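You operate a simulated robot arm through the tools that you are given. There is no shell and no other tool. Be economical: measure what you need, move in short steps, check, and stop when the job is done.

Carry out the task below with a simulated robot arm. There is one attempt and no reset: what you move stays moved.

JOB
Lock the hanger, pull out both struck stop buttons and reset the line.
Fine: lock first; the mode switch ends at OFF and the ready lamp green.

The check looks at the end state, three seconds after you hand in, the way a careful person would. Anything else that was tipped, shoved, dropped, spilled or broken makes it a failure.

ROBOT AND FRAMES
A 7-joint arm with a two-finger parallel gripper, fixed in place. Base frame: the origin is at the foot of the arm, x ahead of it, y to its left, z up. Readings come in mm, rad, newtons and seconds.
With the tool pointing down near the work surface it reaches from about 340 to 780 mm from the base axis. Its first joint turns from -2.897 to 2.897 rad. Payload 3.91 kg.
Tool frame: the origin (TCP) lies between the finger pads and is the grasp point; the fingertips stand 30 mm ahead of it; z points along the fingers, y is the line along which they close. Largest opening 110 mm; finger width 20, thickness 10; the body of the gripper, 48 by 112 mm, starts 55 mm behind the TCP.
Orientation is that of the tool frame in the base frame, as a unit quaternion [x, y, z, w]. With the fingers straight down and closing along the base's y, the tool's x points along the base's -x, its y along +y and its z along -z.

CONTROLS
- The arm moves only by the tool servo_tool. Its argument "increments" is a list of rows, each a list of 7 numbers: the opening, from 0 (shut) to 1 (fully open), then the shift along the tool's x, y, z in mm, then the turn, a rotation vector about the tool's x, y, z in rad. In form: [[claw, dx, dy, dz, rx, ry, rz], ...]. A call has 1 to 20 rows; each row shifts and turns the commanded pose from where the row before left it, along the tool's axes as they then stand. Each row takes 0.2 s and may step no farther than 50 mm and 0.15 rad from the row before; otherwise, or with a gripper value out of range, the whole call is refused. A pose out of reach is approached as far as the arm can. The call stops where the force on the tool passes 40 N (or 10 N more than at its start, if that is more) or the arm is blocked; 0.2 s more then pass. The fingers move at their own pace (about 153 mm/s each) and stop on an object; they squeeze with about 34 N. The grip force told is the motor's: it shows also when the fingers shut on nothing. Time passes only in rows, and 0.2 s behind the last, so rows that do not move let the fingers close. The reply holds the time, the measured pose of the TCP, the force on the tool along the base axes, the opening and the grip force, in the units named above and with some noise.
- Cameras (640 x 400 px; columns grow to the right, rows downward): "scene" is fixed at [401.5, 498.5, 1770.8]; the picture's right is [-1.00, -0.06, 0.00], its down [-0.06, 0.91, -0.42] and it looks along [0.03, -0.42, -0.91] (base axes); focal length 232 px, centre (320, 200). "wrist" rides on the gripper at [77, 7, -115] in the tool frame; the picture's right is [-0.09, 1.00, 0.00], its down [-0.80, -0.07, -0.59] and it looks along [-0.59, -0.05, 0.80] (tool axes); focal length 270 px, centre (320, 200). There is no depth. A picture from a camera that has moved, and an enlarged one, comes with that camera's place and axes in the base frame and with its lens.
- capture(camera): a new picture of that camera. The clock stands still meanwhile.
- lift_body(by): slides the trunk up (or, below 0, down) by that many mm; the arm rides with it, the base frame stays. It gives what a move gives, with no picture.
- zoom(camera, box): a new picture of the part [left, top, right, bottom] of that camera's present view, enlarged. The clock stands still meanwhile.
- finish_job(): hands the job in; it is judged then, once.

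Go step by step. Nothing tells you positions but the pictures and the camera data: compare them with the known pose of the tool, close in by small moves and look again before you grip or let go. The budget is 120 turns and 68 pictures, counting those below and the enlarged ones. Unless the task says otherwise, let go and move clear before handing in, and close with one line.

The tools are called after "Call:" by a JSON object that holds its "method" and its "body". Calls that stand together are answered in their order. servo_tool: Moves the arm, as the interface text tells. Its arguments: {"type":"object","properties":{"increments":{"type":"array","items":{"type":"array","items":{"type":"number"}}}},"required":["increments"]} The other tools are called the same way: lift_body (by) slides the trunk up or down; capture (camera) takes a picture; zoom (camera, box) takes an enlarged picture of a part of a camera's view; finish_job () hands the job in.

At the start:

```text
time_s: 0.0
tcp_pos: [307.2, 138.0, 1440.2]
tcp_rot: [0.0, 1.0, 0.0, 0.0]
wrist_force: [0.3, 0.4, 0.1]
width: 110.0
grip_force: 0.2
trunk travel left (down, up): [-575.0, 35.0]
```

scene: 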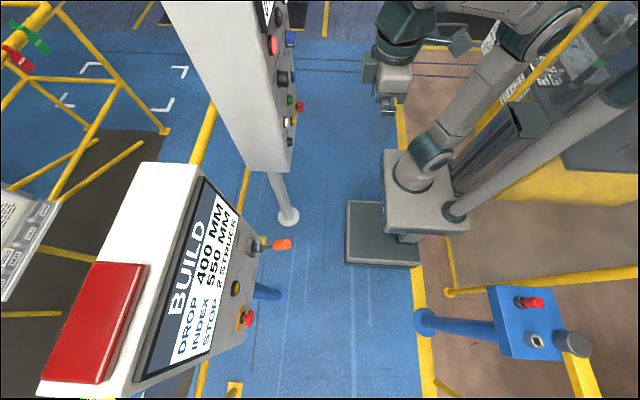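
wrist: 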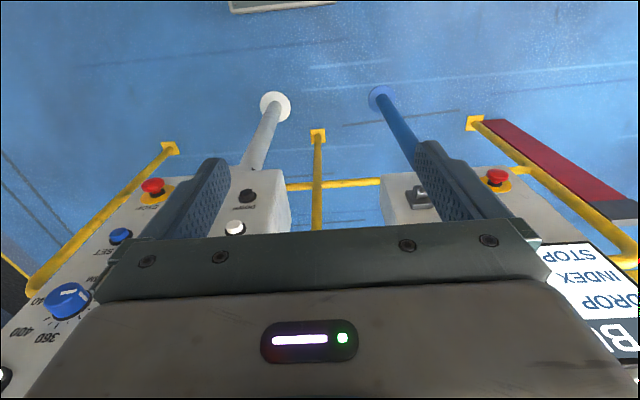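

I see two panels (one with a "BUILD" sign, one with knobs and buttons) and a blue box with a red button near the base. I'll zoom in on each first.

Call:
{"method": "zoom", "body": {"camera": "scene", "box": [160, 160, 320, 400]}}

Call:
{"method": "zoom", "body": {"camera": "scene", "box": [220, 0, 340, 180]}}

Call:
{"method": "zoom", "body": {"camera": "scene", "box": [420, 260, 640, 400]}}

Call:
{"method": "zoom", "body": {"camera": "scene", "box": [0, 0, 160, 100]}}

```text
1.67 times, centred on (240, 280) of scene
camera zoom: at [401.5, 498.5, 1770.8], right [-1.0, -0.06, 0.0], down [-0.06, 0.91, -0.42], along [0.03, -0.42, -0.91], focal length 386 px, centre (453, 67)
```

zoom: 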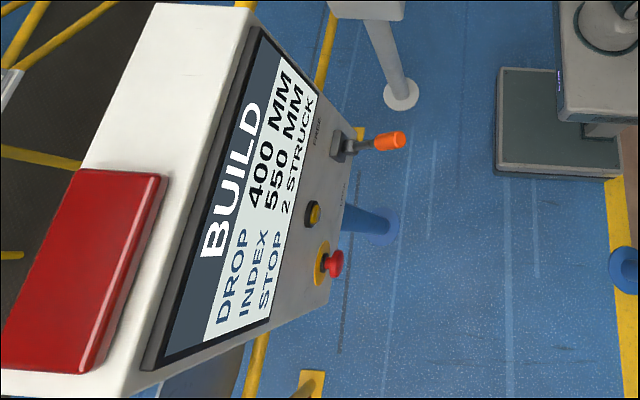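

```text
2.22 times, centred on (280, 90) of scene
camera zoom: at [401.5, 498.5, 1770.8], right [-1.0, -0.06, 0.0], down [-0.06, 0.91, -0.42], along [0.03, -0.42, -0.91], focal length 515 px, centre (409, 444)
```

zoom: 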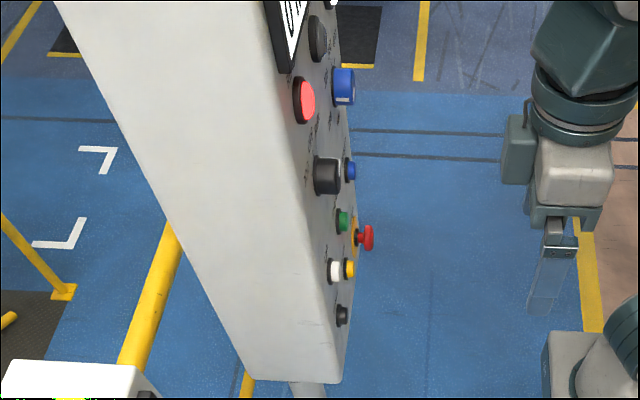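

```text
2.86 times, centred on (530, 330) of scene
camera zoom: at [401.5, 498.5, 1770.8], right [-1.0, -0.06, 0.0], down [-0.06, 0.91, -0.42], along [0.03, -0.42, -0.91], focal length 662 px, centre (-280, -171)
```

zoom: 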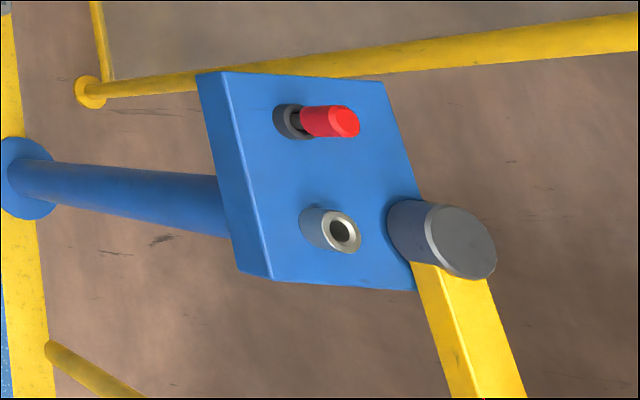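

```text
4.00 times, centred on (80, 50) of scene
camera zoom: at [401.5, 498.5, 1770.8], right [-1.0, -0.06, 0.0], down [-0.06, 0.91, -0.42], along [0.03, -0.42, -0.91], focal length 928 px, centre (1280, 800)
```

zoom: 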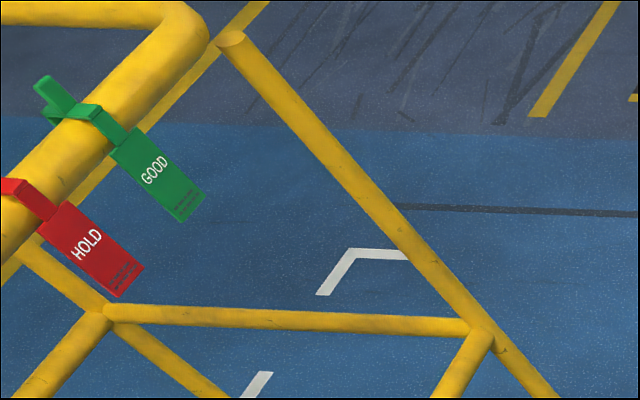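

The lever panel (FREE/LOCK) and the knob panel both seem to face the arm. I'll tilt the hand to look at them face-on.

Call:
{"method": "servo_tool", "body": {"increments": [[0, 0, 0, 0, 0, -0.15, 0], [0, 0, 0, 0, 0, -0.15, 0], [0, 0, 0, 0, 0, -0.15, 0], [0, 0, 0, 0, 0, -0.15, 0], [0, 0, 0, 0, 0, -0.15, 0]]}}

Call:
{"method": "capture", "body": {"camera": "wrist"}}

```text
time_s: 1.2
tcp_pos: [306.1, 137.8, 1440.8]
tcp_rot: [0.0, 0.93, 0.0, 0.368]
wrist_force: [-0.3, 0.4, -0.7]
width: 0.0
grip_force: 34.2
trunk travel left (down, up): [-575.0, 35.0]
```

```text
61 pictures are left
camera wrist: at [172.0, 143.5, 1471.3], right [0.06, 1.0, 0.06], down [0.18, -0.07, 0.98], along [0.98, -0.05, -0.18], focal length 270 px, centre (320, 200)
```

wrist: 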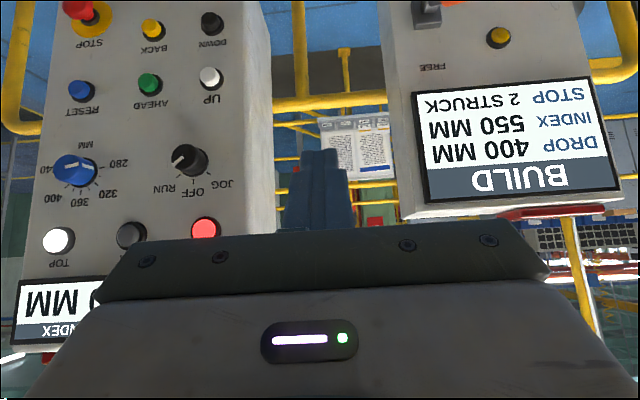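

The panels face the arm nicely. I'll lower the trunk for the lower controls and zoom in for legibility.

Call:
{"method": "lift_body", "body": {"by": -150}}

Call:
{"method": "capture", "body": {"camera": "wrist"}}

Call:
{"method": "zoom", "body": {"camera": "wrist", "box": [0, 0, 320, 200]}}

Call:
{"method": "zoom", "body": {"camera": "wrist", "box": [320, 0, 640, 200]}}

```text
time_s: 3.0
tcp_pos: [325.4, 141.4, 1272.0]
tcp_rot: [-0.002, 0.941, -0.006, 0.338]
wrist_force: [0.2, -0.2, 0.8]
width: 0.0
grip_force: 34.3
trunk travel left (down, up): [-425.0, 185.0]
```

```text
60 pictures are left
camera wrist: at [193.4, 148.0, 1311.5], right [0.07, 1.0, 0.04], down [0.24, -0.06, 0.97], along [0.97, -0.06, -0.24], focal length 270 px, centre (320, 200)
```

wrist: 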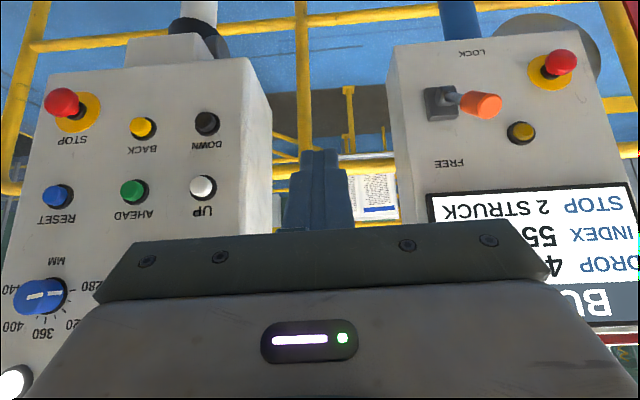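

```text
2.00 times, centred on (160, 100) of wrist
camera zoom: at [193.4, 148.0, 1311.5], right [0.07, 1.0, 0.04], down [0.24, -0.06, 0.97], along [0.97, -0.06, -0.24], focal length 541 px, centre (640, 400)
```

zoom: 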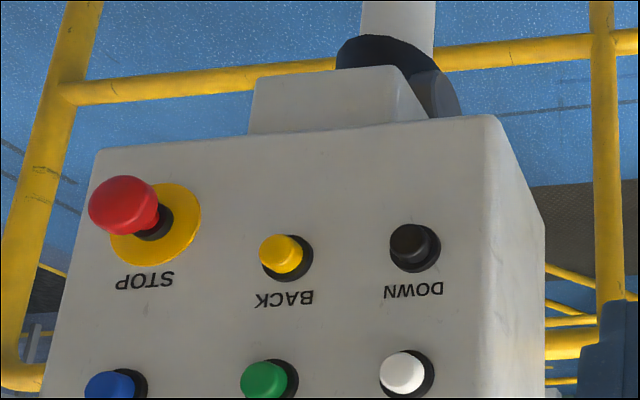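

```text
2.00 times, centred on (480, 100) of wrist
camera zoom: at [193.4, 148.0, 1311.5], right [0.07, 1.0, 0.04], down [0.24, -0.06, 0.97], along [0.97, -0.06, -0.24], focal length 541 px, centre (0, 400)
```

zoom: 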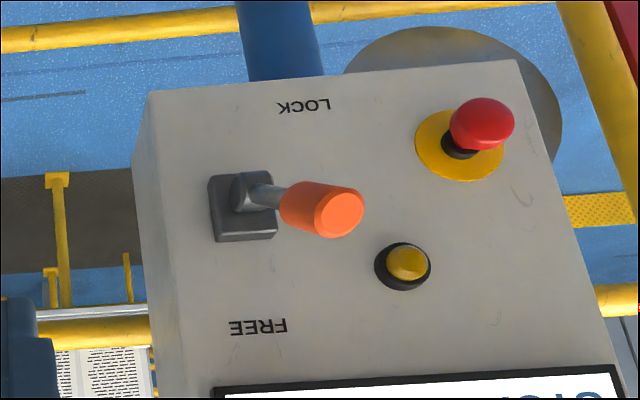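

The lever is nearer FREE with LOCK below it; both panels have a STOP mushroom. I'll look at the top of the knob panel too.

Call:
{"method": "lift_body", "body": {"by": 185}}

Call:
{"method": "servo_tool", "body": {"increments": [[0, 0, -40, -10, 0, -0.15, 0], [0, 0, -40, -10, 0, -0.15, 0], [0, 0, -40, -10, 0, -0.1, 0], [0, 0, -40, -10, 0, 0, 0], [0, 0, -40, 0, 0, 0, 0]]}}

Call:
{"method": "capture", "body": {"camera": "wrist"}}

```text
time_s: 5.0
tcp_pos: [305.9, 138.7, 1475.7]
tcp_rot: [0.0, 0.93, -0.001, 0.367]
wrist_force: [0.3, 0.5, -0.8]
width: 0.0
grip_force: 34.2
trunk travel left (down, up): [-610.0, 0.0]
```

```text
time_s: 5.8
tcp_pos: [344.2, 48.8, 1440.5]
tcp_rot: [-0.024, 0.893, -0.009, 0.45]
wrist_force: [0.7, -0.1, -0.2]
width: 0.0
grip_force: 34.1
trunk travel left (down, up): [-610.0, 0.0]
stopped in row 4: the arm was blocked; the commanded pose is now the measured one
```

```text
57 pictures are left
camera wrist: at [207.2, 48.0, 1446.6], right [0.02, 1.0, 0.03], down [0.0, -0.03, 1.0], along [1.0, -0.02, 0.0], focal length 270 px, centre (320, 200)
```

wrist: 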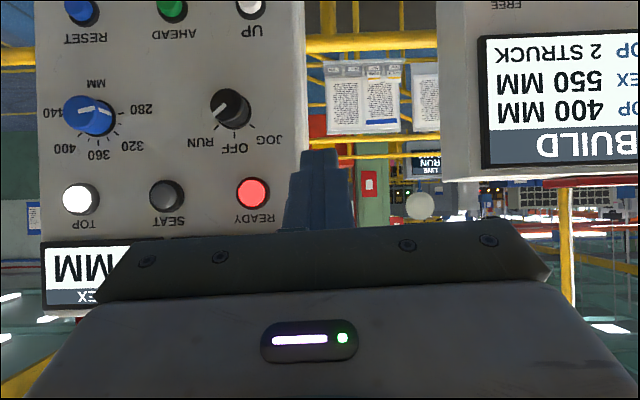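

READY is red, SEAT dark, TOP lit. Checking the mode switch and dial precisely.

Call:
{"method": "zoom", "body": {"camera": "wrist", "box": [30, 50, 310, 225]}}

Call:
{"method": "servo_tool", "body": {"increments": [[0, 0, 0, -20, 0, 0, 0], [0, 20, 0, -20, 0, 0, 0.15], [0, 20, 0, -20, 0, 0, 0.15]]}}

```text
2.29 times, centred on (170, 138) of wrist
camera zoom: at [207.2, 48.0, 1446.6], right [0.02, 1.0, 0.03], down [0.0, -0.03, 1.0], along [1.0, -0.02, 0.0], focal length 618 px, centre (663, 343)
```

zoom: 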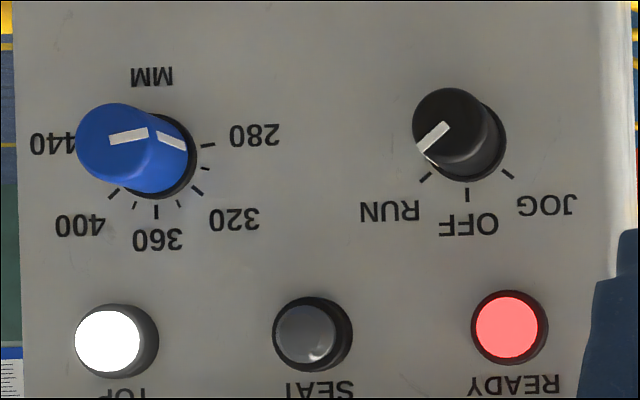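

```text
time_s: 6.6
tcp_pos: [325.4, 59.0, 1396.7]
tcp_rot: [0.078, 0.928, 0.039, 0.364]
wrist_force: [0.1, 0.1, 0.4]
width: 0.1
grip_force: 34.2
trunk travel left (down, up): [-610.0, 0.0]
stopped in row 3: the arm was blocked; the commanded pose is now the measured one
```

Mode is on RUN, lever on FREE, both panels' stops at roughly (547,-278,1038) and (600,540,1010); lever handle about (520,345,1123). I'll straighten the yaw, lower the trunk and come over toward the lever to look.

Call:
{"method": "servo_tool", "body": {"increments": [[0, 0, 0, 10, 0, 0, -0.084], [0, 0, 0, 10, 0, 0, -0.084], [0, 0, 40, 0, 0, 0, 0], [0, 0, 40, 0, 0, 0, 0], [0, 0, 40, 0, 0, 0, 0], [0, 0, 40, 0, 0, 0, 0], [0, 0, 40, 0, 0, 0, 0]]}}

Call:
{"method": "lift_body", "body": {"by": -150}}

Call:
{"method": "capture", "body": {"camera": "wrist"}}

```text
time_s: 8.2
tcp_pos: [337.4, 261.2, 1387.5]
tcp_rot: [0.0, 0.929, 0.008, 0.37]
wrist_force: [0.1, -0.3, 0.2]
width: 0.2
grip_force: 34.0
trunk travel left (down, up): [-610.0, 0.0]
```

```text
time_s: 9.9
tcp_pos: [336.8, 259.1, 1239.4]
tcp_rot: [0.0, 0.929, 0.008, 0.37]
wrist_force: [1.1, 0.4, -0.3]
width: 0.0
grip_force: 34.1
trunk travel left (down, up): [-460.0, 150.0]
```

```text
55 pictures are left
camera wrist: at [202.4, 262.7, 1269.1], right [0.06, 1.0, 0.08], down [0.17, -0.08, 0.98], along [0.98, -0.04, -0.18], focal length 270 px, centre (320, 200)
```

wrist: 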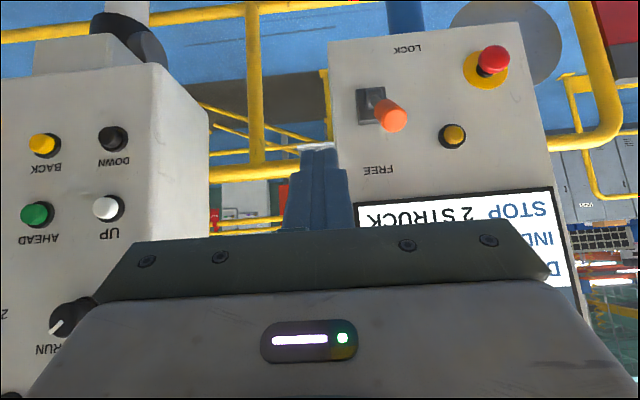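

The lever handle end triangulates to about (529,351,1110), pivot near (640,349,1029). I'll bring the shut fingertips above the handle with the tool steeper.

Call:
{"method": "servo_tool", "body": {"increments": [[0, 0, 0, 0, 0, 0.117, 0], [0, 0, 0, 0, 0, 0.117, 0], [0, 0, 0, 0, 0, 0.117, 0], [0, -31, 18.4, 24, 0, 0, 0], [0, -31, 18.4, 24, 0, 0, 0], [0, -31, 18.4, 24, 0, 0, 0], [0, -31, 18.4, 24, 0, 0, 0], [0, -31, 18.4, 24, 0, 0, 0]]}}

Call:
{"method": "capture", "body": {"camera": "wrist"}}

Call:
{"method": "capture", "body": {"camera": "scene"}}

```text
time_s: 11.7
tcp_pos: [526.9, 353.1, 1191.1]
tcp_rot: [-0.002, 0.979, 0.007, 0.202]
wrist_force: [0.7, 0.3, -0.3]
width: 0.2
grip_force: 33.6
trunk travel left (down, up): [-460.0, 150.0]
```

```text
54 pictures are left
camera wrist: at [410.5, 356.1, 1265.9], right [0.07, 1.0, 0.05], down [0.5, -0.08, 0.86], along [0.86, -0.04, -0.5], focal length 270 px, centre (320, 200)
```

wrist: 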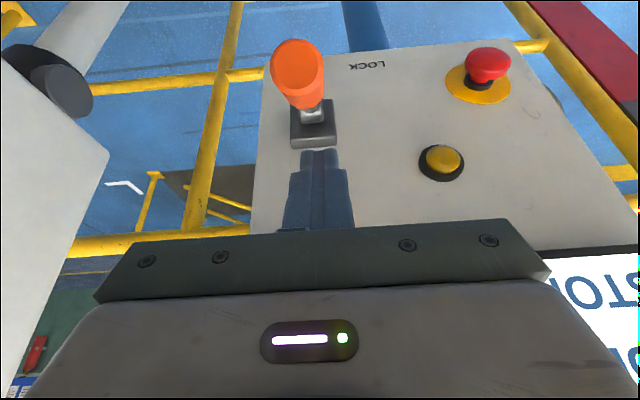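

```text
53 pictures are left
```

scene: 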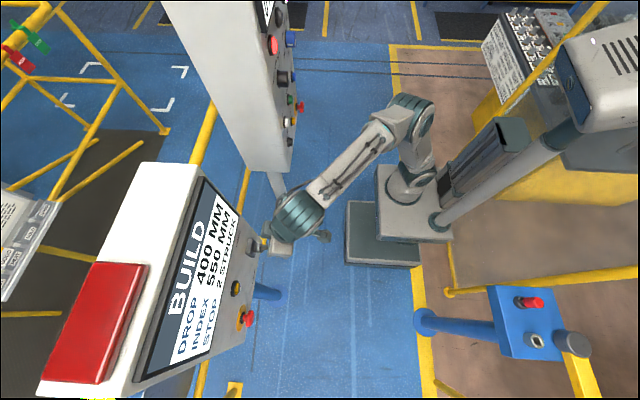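

The handle points about 34° up from a pivot near (628,344,1038), and my tips are above it. Now I press down along its arc.

Call:
{"method": "servo_tool", "body": {"increments": [[0, 8.5, -5, 19.8, 0, 0, 0], [0, 8.6, -5, 19.7, 0, 0, 0], [0, 13, 0, 8.5, 0, 0, 0], [0, 13, 0, 8.6, 0, 0, 0], [0, 13, 0, 15, 0, 0, 0], [0, 13, 0, 15, 0, 0, 0]]}}

Call:
{"method": "capture", "body": {"camera": "wrist"}}

```text
time_s: 13.1
tcp_pos: [496.2, 343.1, 1083.2]
tcp_rot: [-0.001, 0.979, 0.008, 0.203]
wrist_force: [0.5, -0.6, -0.7]
width: 0.1
grip_force: 34.2
trunk travel left (down, up): [-460.0, 150.0]
```

```text
52 pictures are left
camera wrist: at [379.8, 347.2, 1158.2], right [0.07, 1.0, 0.05], down [0.5, -0.08, 0.86], along [0.86, -0.04, -0.5], focal length 270 px, centre (320, 200)
```

wrist: 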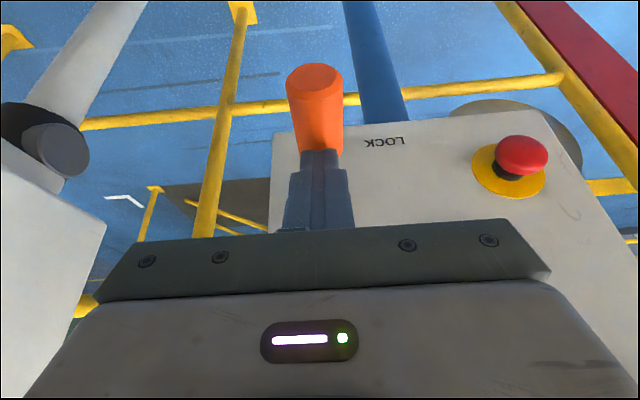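

The handle is following under the fingers with almost no force. Continuing down to LOCK.

Call:
{"method": "servo_tool", "body": {"increments": [[0, 7, 0, 18.7, 0, 0, 0], [0, 7, 0, 18.7, 0, 0, 0], [0, 1.2, 0, 14.2, 0, 0, 0], [0, 1.2, 0, 14.2, 0, 0, 0], [0, 0, 0, 10, 0, 0, 0]]}}

Call:
{"method": "capture", "body": {"camera": "wrist"}}

```text
time_s: 14.4
tcp_pos: [507.5, 347.6, 1018.8]
tcp_rot: [-0.003, 0.978, 0.012, 0.209]
wrist_force: [-18.9, -8.7, 19.4]
width: 0.0
grip_force: 34.3
trunk travel left (down, up): [-460.0, 150.0]
stopped in row 5: the force on the tool passed its limit (the readings are from after the stop); the commanded pose is now the measured one
```

```text
51 pictures are left
camera wrist: at [390.8, 348.7, 1092.1], right [0.07, 1.0, 0.06], down [0.49, -0.08, 0.87], along [0.87, -0.03, -0.49], focal length 270 px, centre (320, 200)
```

wrist: 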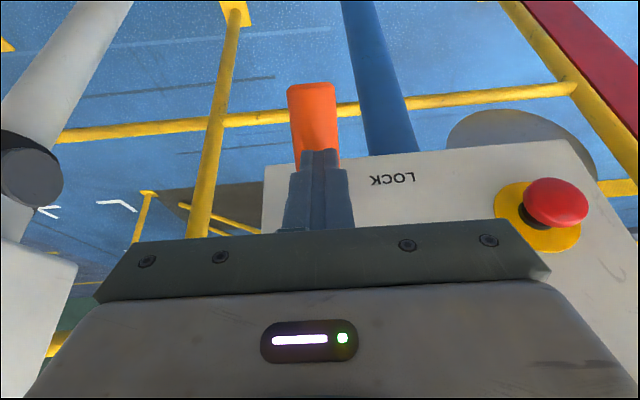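

It came to the end stop. I back off upward and outward and check the lever.

Call:
{"method": "servo_tool", "body": {"increments": [[0, 0, 0, -30, 0, 0, 0], [0, 0, 0, -40, 0, 0, 0], [0, 20, 0, -40, 0, -0.1, 0], [0, 20, 0, -40, 0, -0.1, 0]]}}

Call:
{"method": "capture", "body": {"camera": "wrist"}}

```text
time_s: 15.4
tcp_pos: [409.9, 344.9, 1131.5]
tcp_rot: [-0.002, 0.953, 0.011, 0.304]
wrist_force: [-0.6, -0.1, -0.5]
width: 0.3
grip_force: 33.9
trunk travel left (down, up): [-460.0, 150.0]
```

```text
50 pictures are left
camera wrist: at [281.2, 347.6, 1179.9], right [0.06, 1.0, 0.07], down [0.31, -0.09, 0.95], along [0.95, -0.04, -0.31], focal length 270 px, centre (320, 200)
```

wrist: 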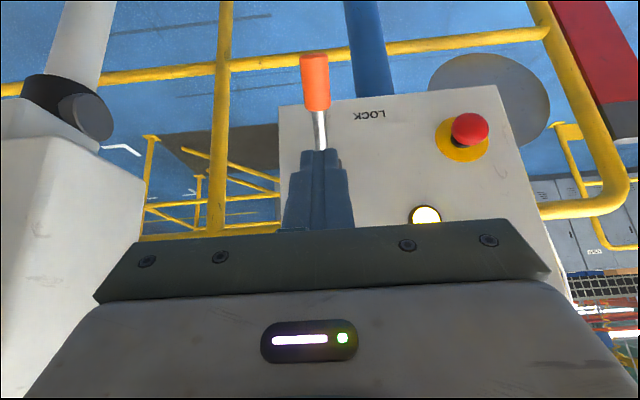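

The lever is at LOCK and its lamp is lit. Next STOP B, head near (611,546,989): I lower the trunk, level the tool to point along +x, and line up in front with the fingers open.

Call:
{"method": "lift_body", "body": {"by": -140}}

Call:
{"method": "servo_tool", "body": {"increments": [[0.7, 0, 25, 0, 0, -0.136, 0], [0.7, 0, 25, 0, 0, -0.136, 0], [0.7, 0, 25, 0, 0, -0.136, 0], [0.7, 0, 25, 0, 0, -0.136, 0], [0.7, 0, 25, 0, 0, -0.136, 0], [0.7, 0, 25, 0, 0, -0.136, 0], [0.7, 0, 25, 0, 0, -0.136, 0], [0.7, 0, 25, 10, 0, 0, 0]]}}

Call:
{"method": "capture", "body": {"camera": "wrist"}}

```text
time_s: 17.0
tcp_pos: [410.8, 344.5, 990.8]
tcp_rot: [-0.001, 0.953, 0.011, 0.304]
wrist_force: [0.2, -0.1, -0.1]
width: 0.0
grip_force: 33.6
trunk travel left (down, up): [-320.0, 290.0]
```

```text
time_s: 18.8
tcp_pos: [419.3, 546.1, 995.2]
tcp_rot: [0.004, 0.707, 0.011, 0.707]
wrist_force: [1.6, -0.7, 0.1]
width: 76.9
grip_force: 0.0
trunk travel left (down, up): [-320.0, 290.0]
```

```text
49 pictures are left
camera wrist: at [303.2, 551.1, 918.4], right [-0.01, 0.99, 0.11], down [-0.59, -0.09, 0.8], along [0.81, -0.06, 0.59], focal length 270 px, centre (320, 200)
```

wrist: 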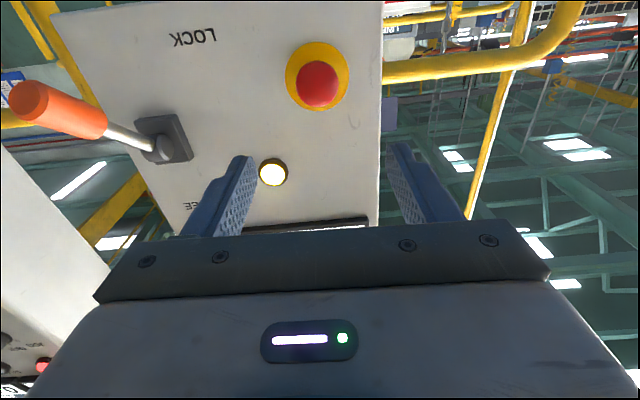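

The head lines up: about (611,543,990). Advancing to just short of it.

Call:
{"method": "servo_tool", "body": {"increments": [[0.7, 5, -3, 35, 0, 0, 0], [0.7, 0, 0, 35, 0, 0, 0], [0.7, 0, 0, 35, 0, 0, 0], [0.7, 0, 0, 30, 0, 0, 0]]}}

Call:
{"method": "capture", "body": {"camera": "wrist"}}

```text
time_s: 19.8
tcp_pos: [554.6, 543.0, 989.5]
tcp_rot: [0.004, 0.708, 0.011, 0.706]
wrist_force: [0.5, -0.4, 0.5]
width: 76.7
grip_force: 0.1
trunk travel left (down, up): [-320.0, 290.0]
```

```text
48 pictures are left
camera wrist: at [439.8, 549.0, 912.3], right [-0.01, 0.99, 0.11], down [-0.59, -0.09, 0.8], along [0.81, -0.06, 0.59], focal length 270 px, centre (320, 200)
```

wrist: 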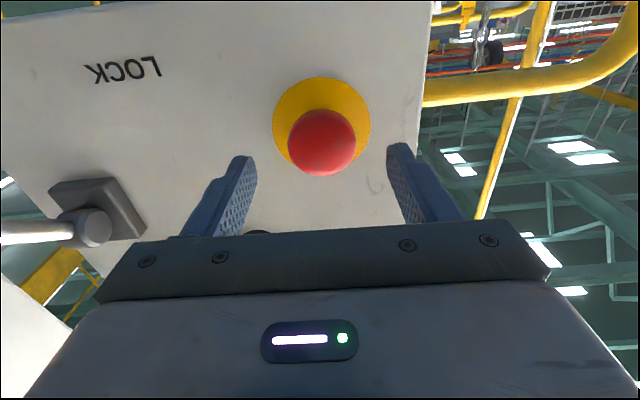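

Still aligned. Advance 38 mm, then close on the head.

Call:
{"method": "servo_tool", "body": {"increments": [[0.7, 0, 0, 20, 0, 0, 0], [0.7, 0, 0, 18, 0, 0, 0], [0.2, 0, 0, 0, 0, 0, 0], [0, 0, 0, 0, 0, 0, 0], [0, 0, 0, 0, 0, 0, 0]]}}

Call:
{"method": "capture", "body": {"camera": "wrist"}}

```text
time_s: 21.0
tcp_pos: [592.0, 544.3, 990.1]
tcp_rot: [0.004, 0.708, 0.011, 0.706]
wrist_force: [4.4, 6.1, 0.7]
width: 45.8
grip_force: 45.5
trunk travel left (down, up): [-320.0, 290.0]
```

```text
47 pictures are left
camera wrist: at [477.9, 550.4, 912.3], right [-0.01, 0.99, 0.11], down [-0.59, -0.09, 0.8], along [0.81, -0.06, 0.59], focal length 270 px, centre (320, 200)
```

wrist: 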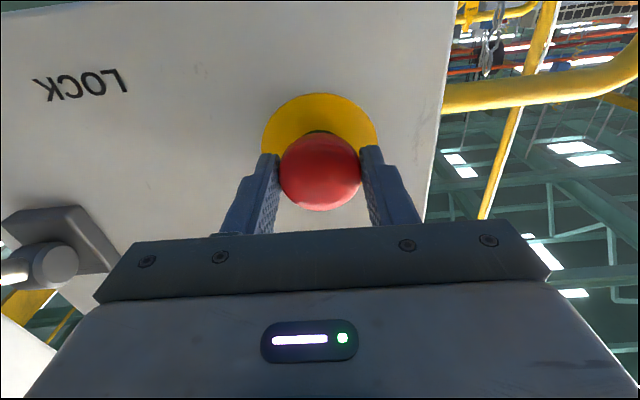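

Head gripped (46 mm wide). Pulling straight back gently.

Call:
{"method": "servo_tool", "body": {"increments": [[0, 0, 0, -4, 0, 0, 0], [0, 0, 0, -4, 0, 0, 0], [0, 0, 0, -4, 0, 0, 0]]}}

Call:
{"method": "capture", "body": {"camera": "wrist"}}

```text
time_s: 21.8
tcp_pos: [583.3, 545.4, 989.9]
tcp_rot: [0.003, 0.708, 0.011, 0.706]
wrist_force: [19.7, 17.9, 8.3]
width: 45.9
grip_force: 45.0
trunk travel left (down, up): [-320.0, 290.0]
```

```text
46 pictures are left
camera wrist: at [468.3, 550.3, 912.2], right [-0.01, 0.99, 0.11], down [-0.59, -0.09, 0.8], along [0.81, -0.05, 0.59], focal length 270 px, centre (320, 200)
```

wrist: 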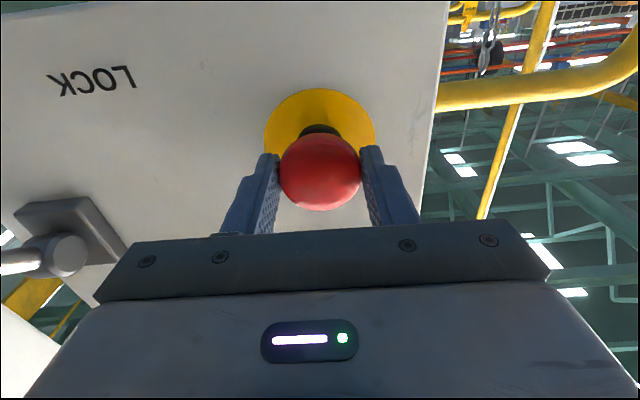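

The head came out about 9 mm and force is building. One more small pull.

Call:
{"method": "servo_tool", "body": {"increments": [[0, 0, 0, -3, 0, 0, 0], [0, 0, 0, -3, 0, 0, 0]]}}

Call:
{"method": "capture", "body": {"camera": "wrist"}}

```text
time_s: 22.2
tcp_pos: [582.0, 544.4, 988.7]
tcp_rot: [0.002, 0.707, 0.011, 0.707]
wrist_force: [22.8, 16.6, 0.5]
width: 46.1
grip_force: 45.2
trunk travel left (down, up): [-320.0, 290.0]
stopped in row 1: the force on the tool passed its limit (the readings are from after the stop); the commanded pose is now the measured one
```

```text
45 pictures are left
camera wrist: at [468.3, 550.2, 911.9], right [-0.01, 0.99, 0.11], down [-0.59, -0.09, 0.8], along [0.81, -0.05, 0.59], focal length 270 px, centre (320, 200)
```

wrist: 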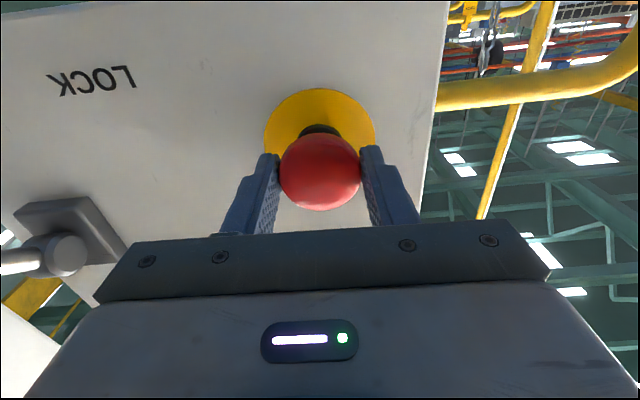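

It's at its end stop. Release and back straight off.

Call:
{"method": "servo_tool", "body": {"increments": [[0.7, 0, 0, 0, 0, 0, 0], [0.7, 0, 0, 0, 0, 0, 0], [0.7, 0, 0, -40, 0, 0, 0], [0.7, 0, 0, -40, 0, 0, 0], [0.7, 0, 0, -40, 0, 0, 0], [0.7, 0, 0, -30, 0, 0, 0]]}}

Call:
{"method": "capture", "body": {"camera": "wrist"}}

Call:
{"method": "zoom", "body": {"camera": "scene", "box": [160, 160, 320, 400]}}

```text
time_s: 23.6
tcp_pos: [429.2, 543.0, 990.8]
tcp_rot: [0.004, 0.706, 0.012, 0.708]
wrist_force: [-0.3, 0.5, 0.4]
width: 77.1
grip_force: 0.0
trunk travel left (down, up): [-320.0, 290.0]
```

```text
44 pictures are left
camera wrist: at [315.4, 548.4, 915.4], right [-0.01, 0.99, 0.11], down [-0.6, -0.09, 0.8], along [0.8, -0.06, 0.59], focal length 270 px, centre (320, 200)
```

wrist: 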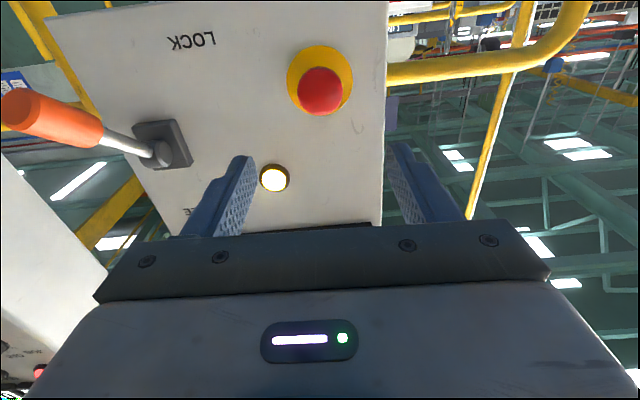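

```text
1.67 times, centred on (240, 280) of scene
camera zoom: at [401.5, 498.5, 1770.8], right [-1.0, -0.06, 0.0], down [-0.06, 0.91, -0.42], along [0.03, -0.42, -0.91], focal length 386 px, centre (453, 67)
```

zoom: 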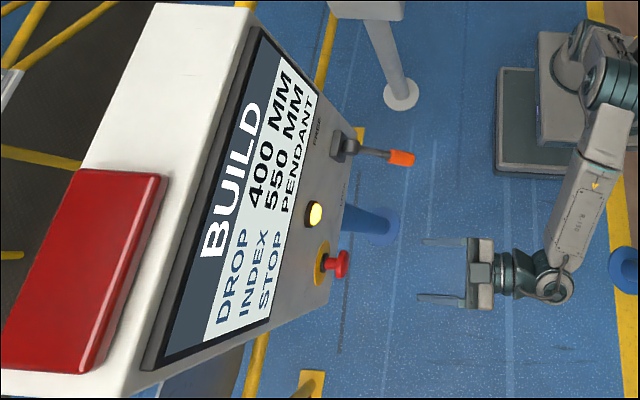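

The lock lamp stays lit and the board now lists only PENDANT as struck. I cross over to the other panel at x≈430, keeping clear of the lever.

Call:
{"method": "servo_tool", "body": {"increments": [[0.3, -5, -44, 0, 0, 0, 0], [0.3, -5, -44, 0, 0, 0, 0], [0.3, -5, -44, 0, 0, 0, 0], [0.3, -5, -44, 0, 0, 0, 0], [0.3, -5, -44, 0, 0, 0, 0], [0.3, -5, -44, 0, 0, 0, 0], [0.3, -5, -44, 0, 0, 0, 0], [0.3, -5, -44, 0, 0, 0, 0], [0.3, 0, -44, 0, 0, 0, 0], [0.3, 0, -44, 0, 0, 0, 0], [0.3, 0, -44, 0, 0, 0, 0], [0.3, 0, -44, 0, 0, 0, 0], [0.3, 0, -44, 0, 0, 0, 0], [0.3, 0, -44, 0, 0, 0, 0], [0.3, 0, -44, 0, 0, 0, 0], [0.3, 0, -44, 0, 0, 0, 0], [0.3, 0, -44, 0, 0, 0, 0]]}}

Call:
{"method": "capture", "body": {"camera": "wrist"}}

```text
time_s: 27.2
tcp_pos: [481.8, -180.8, 1052.6]
tcp_rot: [0.002, 0.707, 0.012, 0.707]
wrist_force: [-0.3, 0.3, -0.4]
width: 32.8
grip_force: 0.1
out of reach, approached as far as the arm can: row 9, 10, 11, 12
trunk travel left (down, up): [-320.0, 290.0]
```

```text
42 pictures are left
camera wrist: at [367.9, -175.3, 975.1], right [-0.01, 0.99, 0.11], down [-0.59, -0.1, 0.8], along [0.8, -0.06, 0.59], focal length 270 px, centre (320, 200)
```

wrist: 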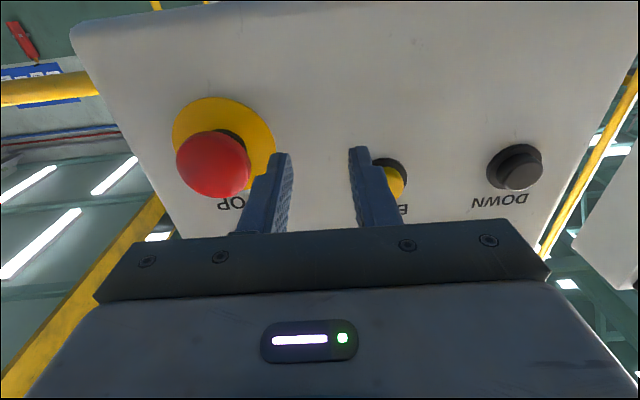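

Drift took x to 482 where reach was tight. STOP A head triangulates to about (528,-256,1055), plate x≈557. I back off, line up and look.

Call:
{"method": "servo_tool", "body": {"increments": [[0.3, 0, 0, -25, 0, 0, 0], [0.3, 0, -15, -20, 0, 0, 0], [0.7, 0, -30, 0, 0, 0, 0], [0.7, 0, -30, 0, 0, 0, 0]]}}

Call:
{"method": "capture", "body": {"camera": "wrist"}}

```text
time_s: 28.2
tcp_pos: [437.9, -256.9, 1050.1]
tcp_rot: [0.003, 0.706, 0.012, 0.708]
wrist_force: [-0.1, 0.2, 0.0]
width: 77.0
grip_force: 0.0
trunk travel left (down, up): [-320.0, 290.0]
```

```text
41 pictures are left
camera wrist: at [324.4, -252.6, 974.5], right [-0.01, 0.99, 0.11], down [-0.6, -0.09, 0.8], along [0.8, -0.06, 0.59], focal length 270 px, centre (320, 200)
```

wrist: 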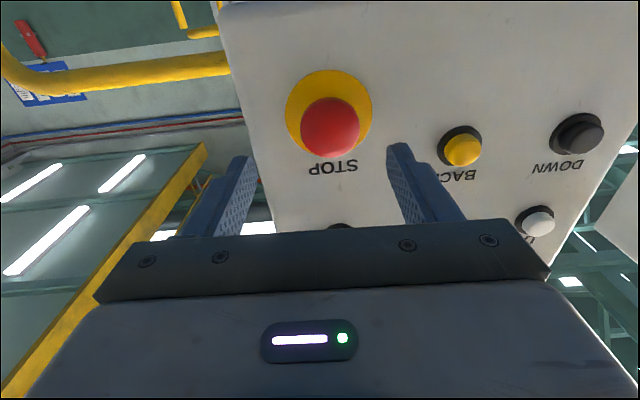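

Aligned to within a few mm. Advancing and closing on the head.

Call:
{"method": "servo_tool", "body": {"increments": [[0.7, -4, 4, 25, 0, 0, 0], [0.7, 0, 0, 25, 0, 0, 0], [0.7, 0, 0, 22, 0, 0, 0], [0.2, 0, 0, 0, 0, 0, 0], [0, 0, 0, 0, 0, 0, 0], [0, 0, 0, 0, 0, 0, 0]]}}

Call:
{"method": "capture", "body": {"camera": "wrist"}}

```text
time_s: 29.6
tcp_pos: [511.8, -249.7, 1057.9]
tcp_rot: [0.002, 0.707, 0.013, 0.707]
wrist_force: [2.3, 19.4, -7.5]
width: 45.9
grip_force: 45.4
trunk travel left (down, up): [-320.0, 290.0]
```

```text
40 pictures are left
camera wrist: at [398.0, -245.1, 979.9], right [-0.02, 0.99, 0.11], down [-0.59, -0.1, 0.8], along [0.81, -0.05, 0.59], focal length 270 px, centre (320, 200)
```

wrist: 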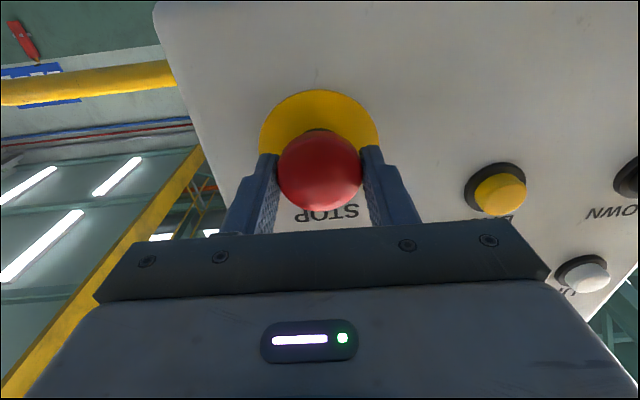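

Gripped at the same width. Pulling straight back about 10 mm, with a small lateral relief.

Call:
{"method": "servo_tool", "body": {"increments": [[0, 0, 2, -4, 0, 0, 0], [0, 0, 0, -4, 0, 0, 0], [0, 0, 0, -4, 0, 0, 0]]}}

Call:
{"method": "capture", "body": {"camera": "wrist"}}

```text
time_s: 30.4
tcp_pos: [501.5, -249.5, 1057.4]
tcp_rot: [0.003, 0.707, 0.011, 0.707]
wrist_force: [19.8, 11.3, -5.6]
width: 45.9
grip_force: 45.2
trunk travel left (down, up): [-320.0, 290.0]
```

```text
39 pictures are left
camera wrist: at [387.9, -244.5, 979.9], right [-0.01, 0.99, 0.11], down [-0.59, -0.09, 0.8], along [0.8, -0.06, 0.59], focal length 270 px, centre (320, 200)
```

wrist: 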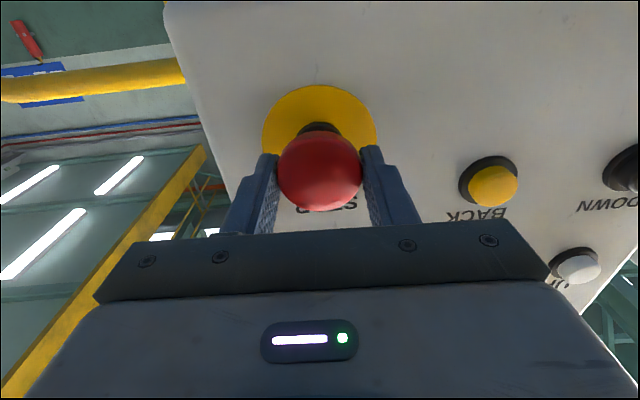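

It moved out about 10 mm, as the first did. Release, back off and check the board and lamps.

Call:
{"method": "servo_tool", "body": {"increments": [[0.7, 0, 0, 0, 0, 0, 0], [0.7, 0, 0, 0, 0, 0, 0], [0.7, 0, 0, -35, 0, 0, 0], [0.7, 0, 0, -40, 0, 0, 0]]}}

Call:
{"method": "zoom", "body": {"camera": "scene", "box": [160, 160, 320, 400]}}

Call:
{"method": "zoom", "body": {"camera": "scene", "box": [220, 0, 340, 180]}}

```text
time_s: 31.4
tcp_pos: [425.5, -253.3, 1057.4]
tcp_rot: [0.005, 0.706, 0.011, 0.708]
wrist_force: [0.4, -0.1, 0.1]
width: 76.9
grip_force: 0.2
trunk travel left (down, up): [-320.0, 290.0]
```

```text
1.67 times, centred on (240, 280) of scene
camera zoom: at [401.5, 498.5, 1770.8], right [-1.0, -0.06, 0.0], down [-0.06, 0.91, -0.42], along [0.03, -0.42, -0.91], focal length 386 px, centre (453, 67)
```

zoom: 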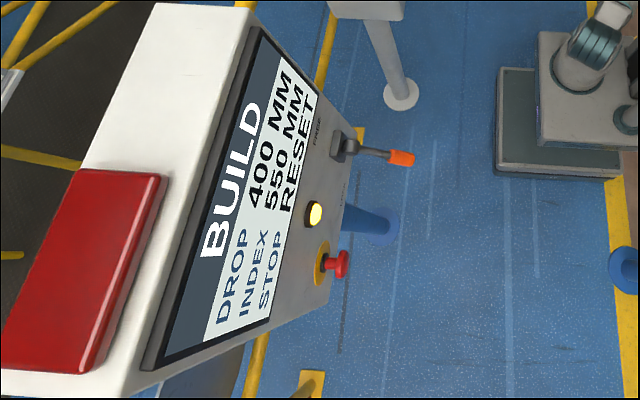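

```text
2.22 times, centred on (280, 90) of scene
camera zoom: at [401.5, 498.5, 1770.8], right [-1.0, -0.06, 0.0], down [-0.06, 0.91, -0.42], along [0.03, -0.42, -0.91], focal length 515 px, centre (409, 444)
```

zoom: 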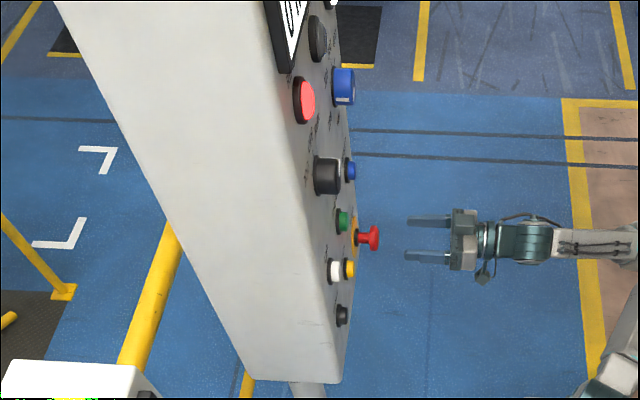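

Board now shows "RESET". I'll set the mode switch to OFF before pressing RESET; raising the trunk and moving in front of the switch, near (540,-69,1323).

Call:
{"method": "lift_body", "body": {"by": 265}}

Call:
{"method": "servo_tool", "body": {"increments": [[0.7, 0, 36, 8, 0, 0, 0], [0.7, 0, 37, 8, 0, 0, 0], [0.7, 0, 37, 8, 0, 0, 0], [0.7, 0, 37, 8, 0, 0, 0], [0.7, 0, 37, 8, 0, 0, 0]]}}

Call:
{"method": "capture", "body": {"camera": "wrist"}}

```text
time_s: 34.1
tcp_pos: [424.0, -252.4, 1323.4]
tcp_rot: [0.004, 0.706, 0.012, 0.708]
wrist_force: [0.0, -0.7, -0.7]
width: 77.0
grip_force: 0.1
trunk travel left (down, up): [-585.0, 25.0]
```

```text
time_s: 35.3
tcp_pos: [461.6, -67.5, 1330.1]
tcp_rot: [0.003, 0.707, 0.012, 0.707]
wrist_force: [0.2, 0.5, -0.4]
width: 77.1
grip_force: 0.1
trunk travel left (down, up): [-585.0, 25.0]
```

```text
36 pictures are left
camera wrist: at [348.4, -60.9, 1253.2], right [-0.01, 0.99, 0.11], down [-0.59, -0.1, 0.8], along [0.8, -0.05, 0.59], focal length 270 px, centre (320, 200)
```

wrist: 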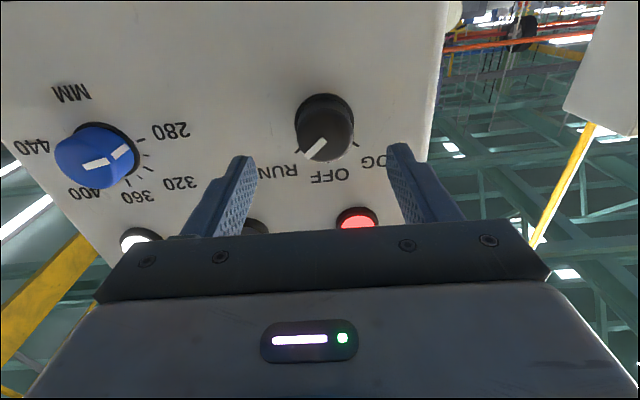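

Switch cap centre is about (520,-60,1330), pointer on RUN. I pre-turn the wrist +0.35 rad, move over the knob and close.

Call:
{"method": "servo_tool", "body": {"increments": [[0.7, 0, 7.5, 0, 0, 0, 0], [0.7, 0, 0, 0, 0, 0, 0.12], [0.7, 0, 0, 0, 0, 0, 0.12], [0.7, 0, 0, 0, 0, 0, 0.11], [0.7, 0, 0, 20, 0, 0, 0], [0.7, 0, 0, 20, 0, 0, 0], [0.7, 0, 0, 16, 0, 0, 0]]}}

Call:
{"method": "capture", "body": {"camera": "wrist"}}

```text
time_s: 36.9
tcp_pos: [520.3, -60.2, 1330.5]
tcp_rot: [0.127, 0.695, 0.135, 0.695]
wrist_force: [-5.7, 0.9, -0.2]
width: 76.8
grip_force: 0.3
out of reach, approached as far as the arm can: row 2
trunk travel left (down, up): [-585.0, 25.0]
```

```text
35 pictures are left
camera wrist: at [405.3, -29.1, 1261.0], right [-0.01, 0.9, 0.44], down [-0.59, -0.36, 0.72], along [0.81, -0.26, 0.53], focal length 270 px, centre (320, 200)
```

wrist: 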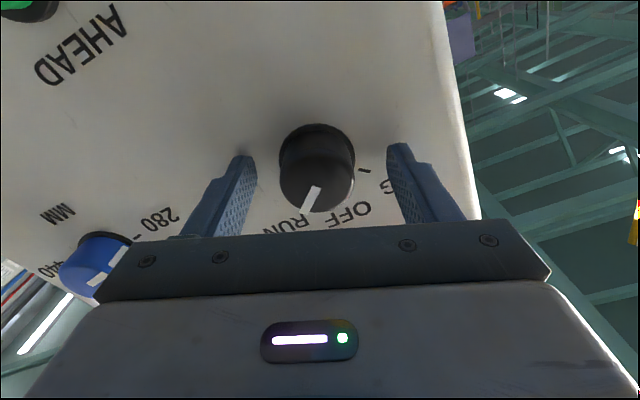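

Slight contact force (-5.7 N), so the tips may be touching the panel face. Back off 6 mm, then close and turn about 45°.

Call:
{"method": "servo_tool", "body": {"increments": [[0.7, 0, 0, -6, 0, 0, 0], [0.2, 0, 0, 0, 0, 0, 0], [0, 0, 0, 0, 0, 0, 0], [0, 0, 0, 0, 0, 0, 0]]}}

```text
time_s: 37.9
tcp_pos: [514.0, -62.1, 1329.9]
tcp_rot: [0.127, 0.695, 0.134, 0.695]
wrist_force: [-2.1, -2.0, -0.2]
width: 39.7
grip_force: 44.7
trunk travel left (down, up): [-585.0, 25.0]
```

Call:
{"method": "servo_tool", "body": {"increments": [[0, 0, 0, 0, 0, 0, -0.13], [0, 0, 0, 0, 0, 0, -0.13], [0, 0, 0, 0, 0, 0, -0.13], [0, 0, 0, 0, 0, 0, -0.13], [0, 0, 0, 0, 0, 0, -0.13], [0, 0, 0, 0, 0, 0, -0.13]]}}

Call:
{"method": "capture", "body": {"camera": "wrist"}}

```text
time_s: 39.3
tcp_pos: [513.4, -62.4, 1330.5]
tcp_rot: [-0.148, 0.69, -0.14, 0.695]
wrist_force: [1.2, -2.4, 10.4]
width: 39.7
grip_force: 44.8
trunk travel left (down, up): [-585.0, 25.0]
```

```text
34 pictures are left
camera wrist: at [400.8, -89.2, 1256.5], right [-0.01, 0.95, -0.32], down [-0.6, 0.25, 0.76], along [0.8, 0.2, 0.57], focal length 270 px, centre (320, 200)
```

wrist: 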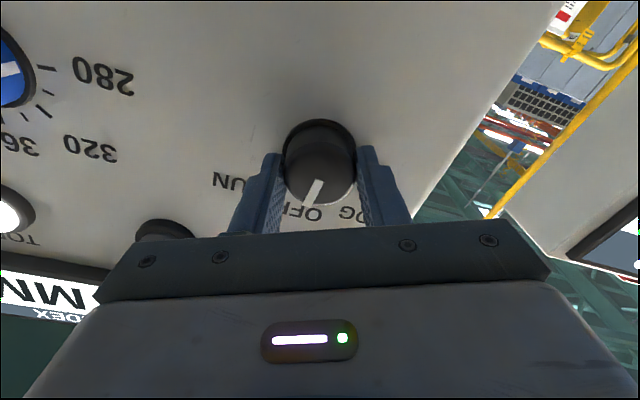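

The pointer turned with the hand and now points at OFF. Release, back off and check.

Call:
{"method": "servo_tool", "body": {"increments": [[0.7, 0, 0, 0, 0, 0, 0], [0.7, 0, 0, 0, 0, 0, 0], [0.7, 0, 0, -25, 0, 0, 0], [0.7, 0, 0, -25, 0, 0, 0.13], [0.7, 0, 0, 0, 0, 0, 0.13], [0.7, 0, 0, 0, 0, 0, 0.13]]}}

Call:
{"method": "capture", "body": {"camera": "wrist"}}

```text
time_s: 40.7
tcp_pos: [465.6, -61.7, 1330.4]
tcp_rot: [-0.01, 0.707, -0.002, 0.707]
wrist_force: [-0.2, -0.3, 0.0]
width: 77.2
grip_force: 0.1
trunk travel left (down, up): [-585.0, 25.0]
```

```text
33 pictures are left
camera wrist: at [351.3, -59.4, 1252.3], right [-0.01, 1.0, 0.07], down [-0.59, -0.06, 0.8], along [0.8, -0.03, 0.59], focal length 270 px, centre (320, 200)
```

wrist: 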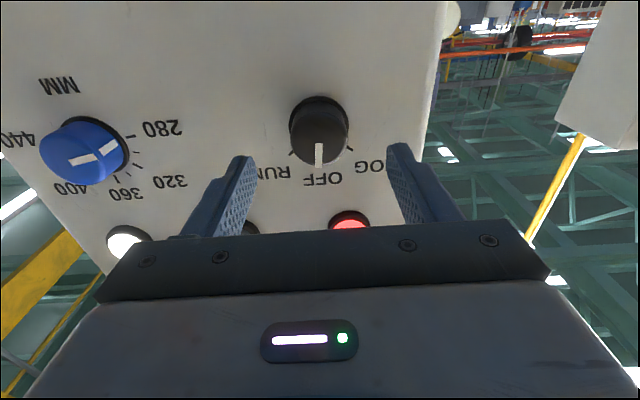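

Mode is at OFF. RESET is near (545,-260,1193); I shut the fingers, lower and line up in front of it.

Call:
{"method": "servo_tool", "body": {"increments": [[0, 0, -40, -5, 0, 0, 0], [0, 0, -40, -5, 0, 0, 0], [0, 0, -40, 0, 0, 0, 0], [0, 0, -40, 0, 0, 0, 0], [0, 0, -38, 0, 0, 0, 0]]}}

Call:
{"method": "lift_body", "body": {"by": -137}}

Call:
{"method": "capture", "body": {"camera": "wrist"}}

```text
time_s: 41.9
tcp_pos: [458.7, -262.3, 1331.4]
tcp_rot: [-0.01, 0.706, -0.003, 0.708]
wrist_force: [0.5, -0.1, 0.5]
width: 0.0
grip_force: 34.3
trunk travel left (down, up): [-585.0, 25.0]
```

```text
time_s: 43.6
tcp_pos: [457.5, -260.8, 1194.5]
tcp_rot: [-0.01, 0.706, -0.002, 0.708]
wrist_force: [-0.5, 0.2, -0.2]
width: 0.1
grip_force: 34.2
trunk travel left (down, up): [-448.0, 162.0]
```

```text
32 pictures are left
camera wrist: at [344.0, -259.0, 1116.7], right [-0.01, 1.0, 0.07], down [-0.6, -0.06, 0.8], along [0.8, -0.03, 0.59], focal length 270 px, centre (320, 200)
```

wrist: 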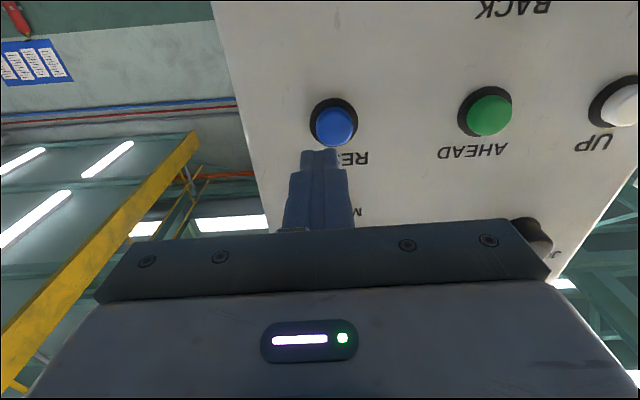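

Button at about (538,-250,1191). Shift 10 mm left, 3 mm down, then press slowly.

Call:
{"method": "servo_tool", "body": {"increments": [[0, 3, 10, 0, 0, 0, 0], [0, 0, 0, 15, 0, 0, 0], [0, 0, 0, 15, 0, 0, 0]]}}

Call:
{"method": "capture", "body": {"camera": "wrist"}}

```text
time_s: 44.4
tcp_pos: [487.7, -250.8, 1190.5]
tcp_rot: [-0.011, 0.706, -0.003, 0.708]
wrist_force: [0.3, 0.0, -0.7]
width: 0.0
grip_force: 34.0
trunk travel left (down, up): [-448.0, 162.0]
```

```text
31 pictures are left
camera wrist: at [373.6, -248.9, 1113.3], right [-0.01, 1.0, 0.07], down [-0.6, -0.06, 0.8], along [0.8, -0.03, 0.59], focal length 270 px, centre (320, 200)
```

wrist: 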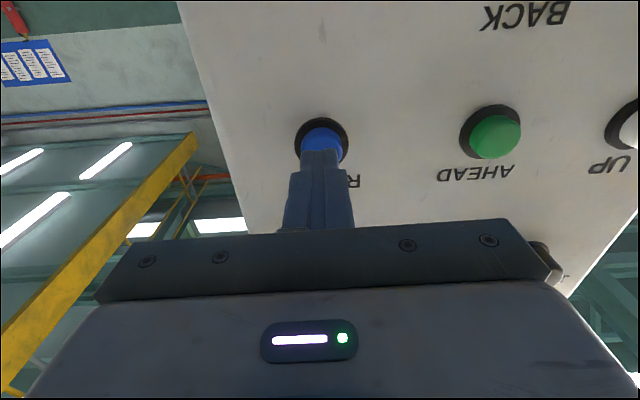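

Centred on the button. Pressing in small steps.

Call:
{"method": "servo_tool", "body": {"increments": [[0, 0, 0, 7, 0, 0, 0], [0, 0, 0, 6, 0, 0, 0], [0, 0, 0, 4, 0, 0, 0], [0, 0, 0, 3, 0, 0, 0], [0, 0, 0, 3, 0, 0, 0]]}}

Call:
{"method": "zoom", "body": {"camera": "scene", "box": [220, 0, 340, 180]}}

```text
time_s: 45.6
tcp_pos: [510.6, -250.9, 1190.1]
tcp_rot: [-0.009, 0.706, -0.002, 0.708]
wrist_force: [-4.2, -1.4, -0.7]
width: 0.0
grip_force: 34.2
trunk travel left (down, up): [-448.0, 162.0]
```

```text
2.22 times, centred on (280, 90) of scene
camera zoom: at [401.5, 498.5, 1770.8], right [-1.0, -0.06, 0.0], down [-0.06, 0.91, -0.42], along [0.03, -0.42, -0.91], focal length 515 px, centre (409, 444)
```

zoom: 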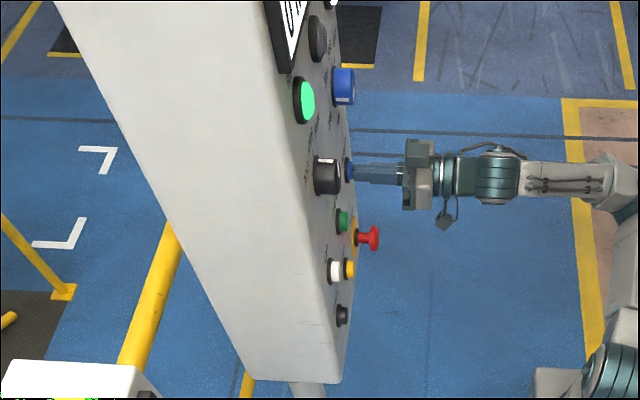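

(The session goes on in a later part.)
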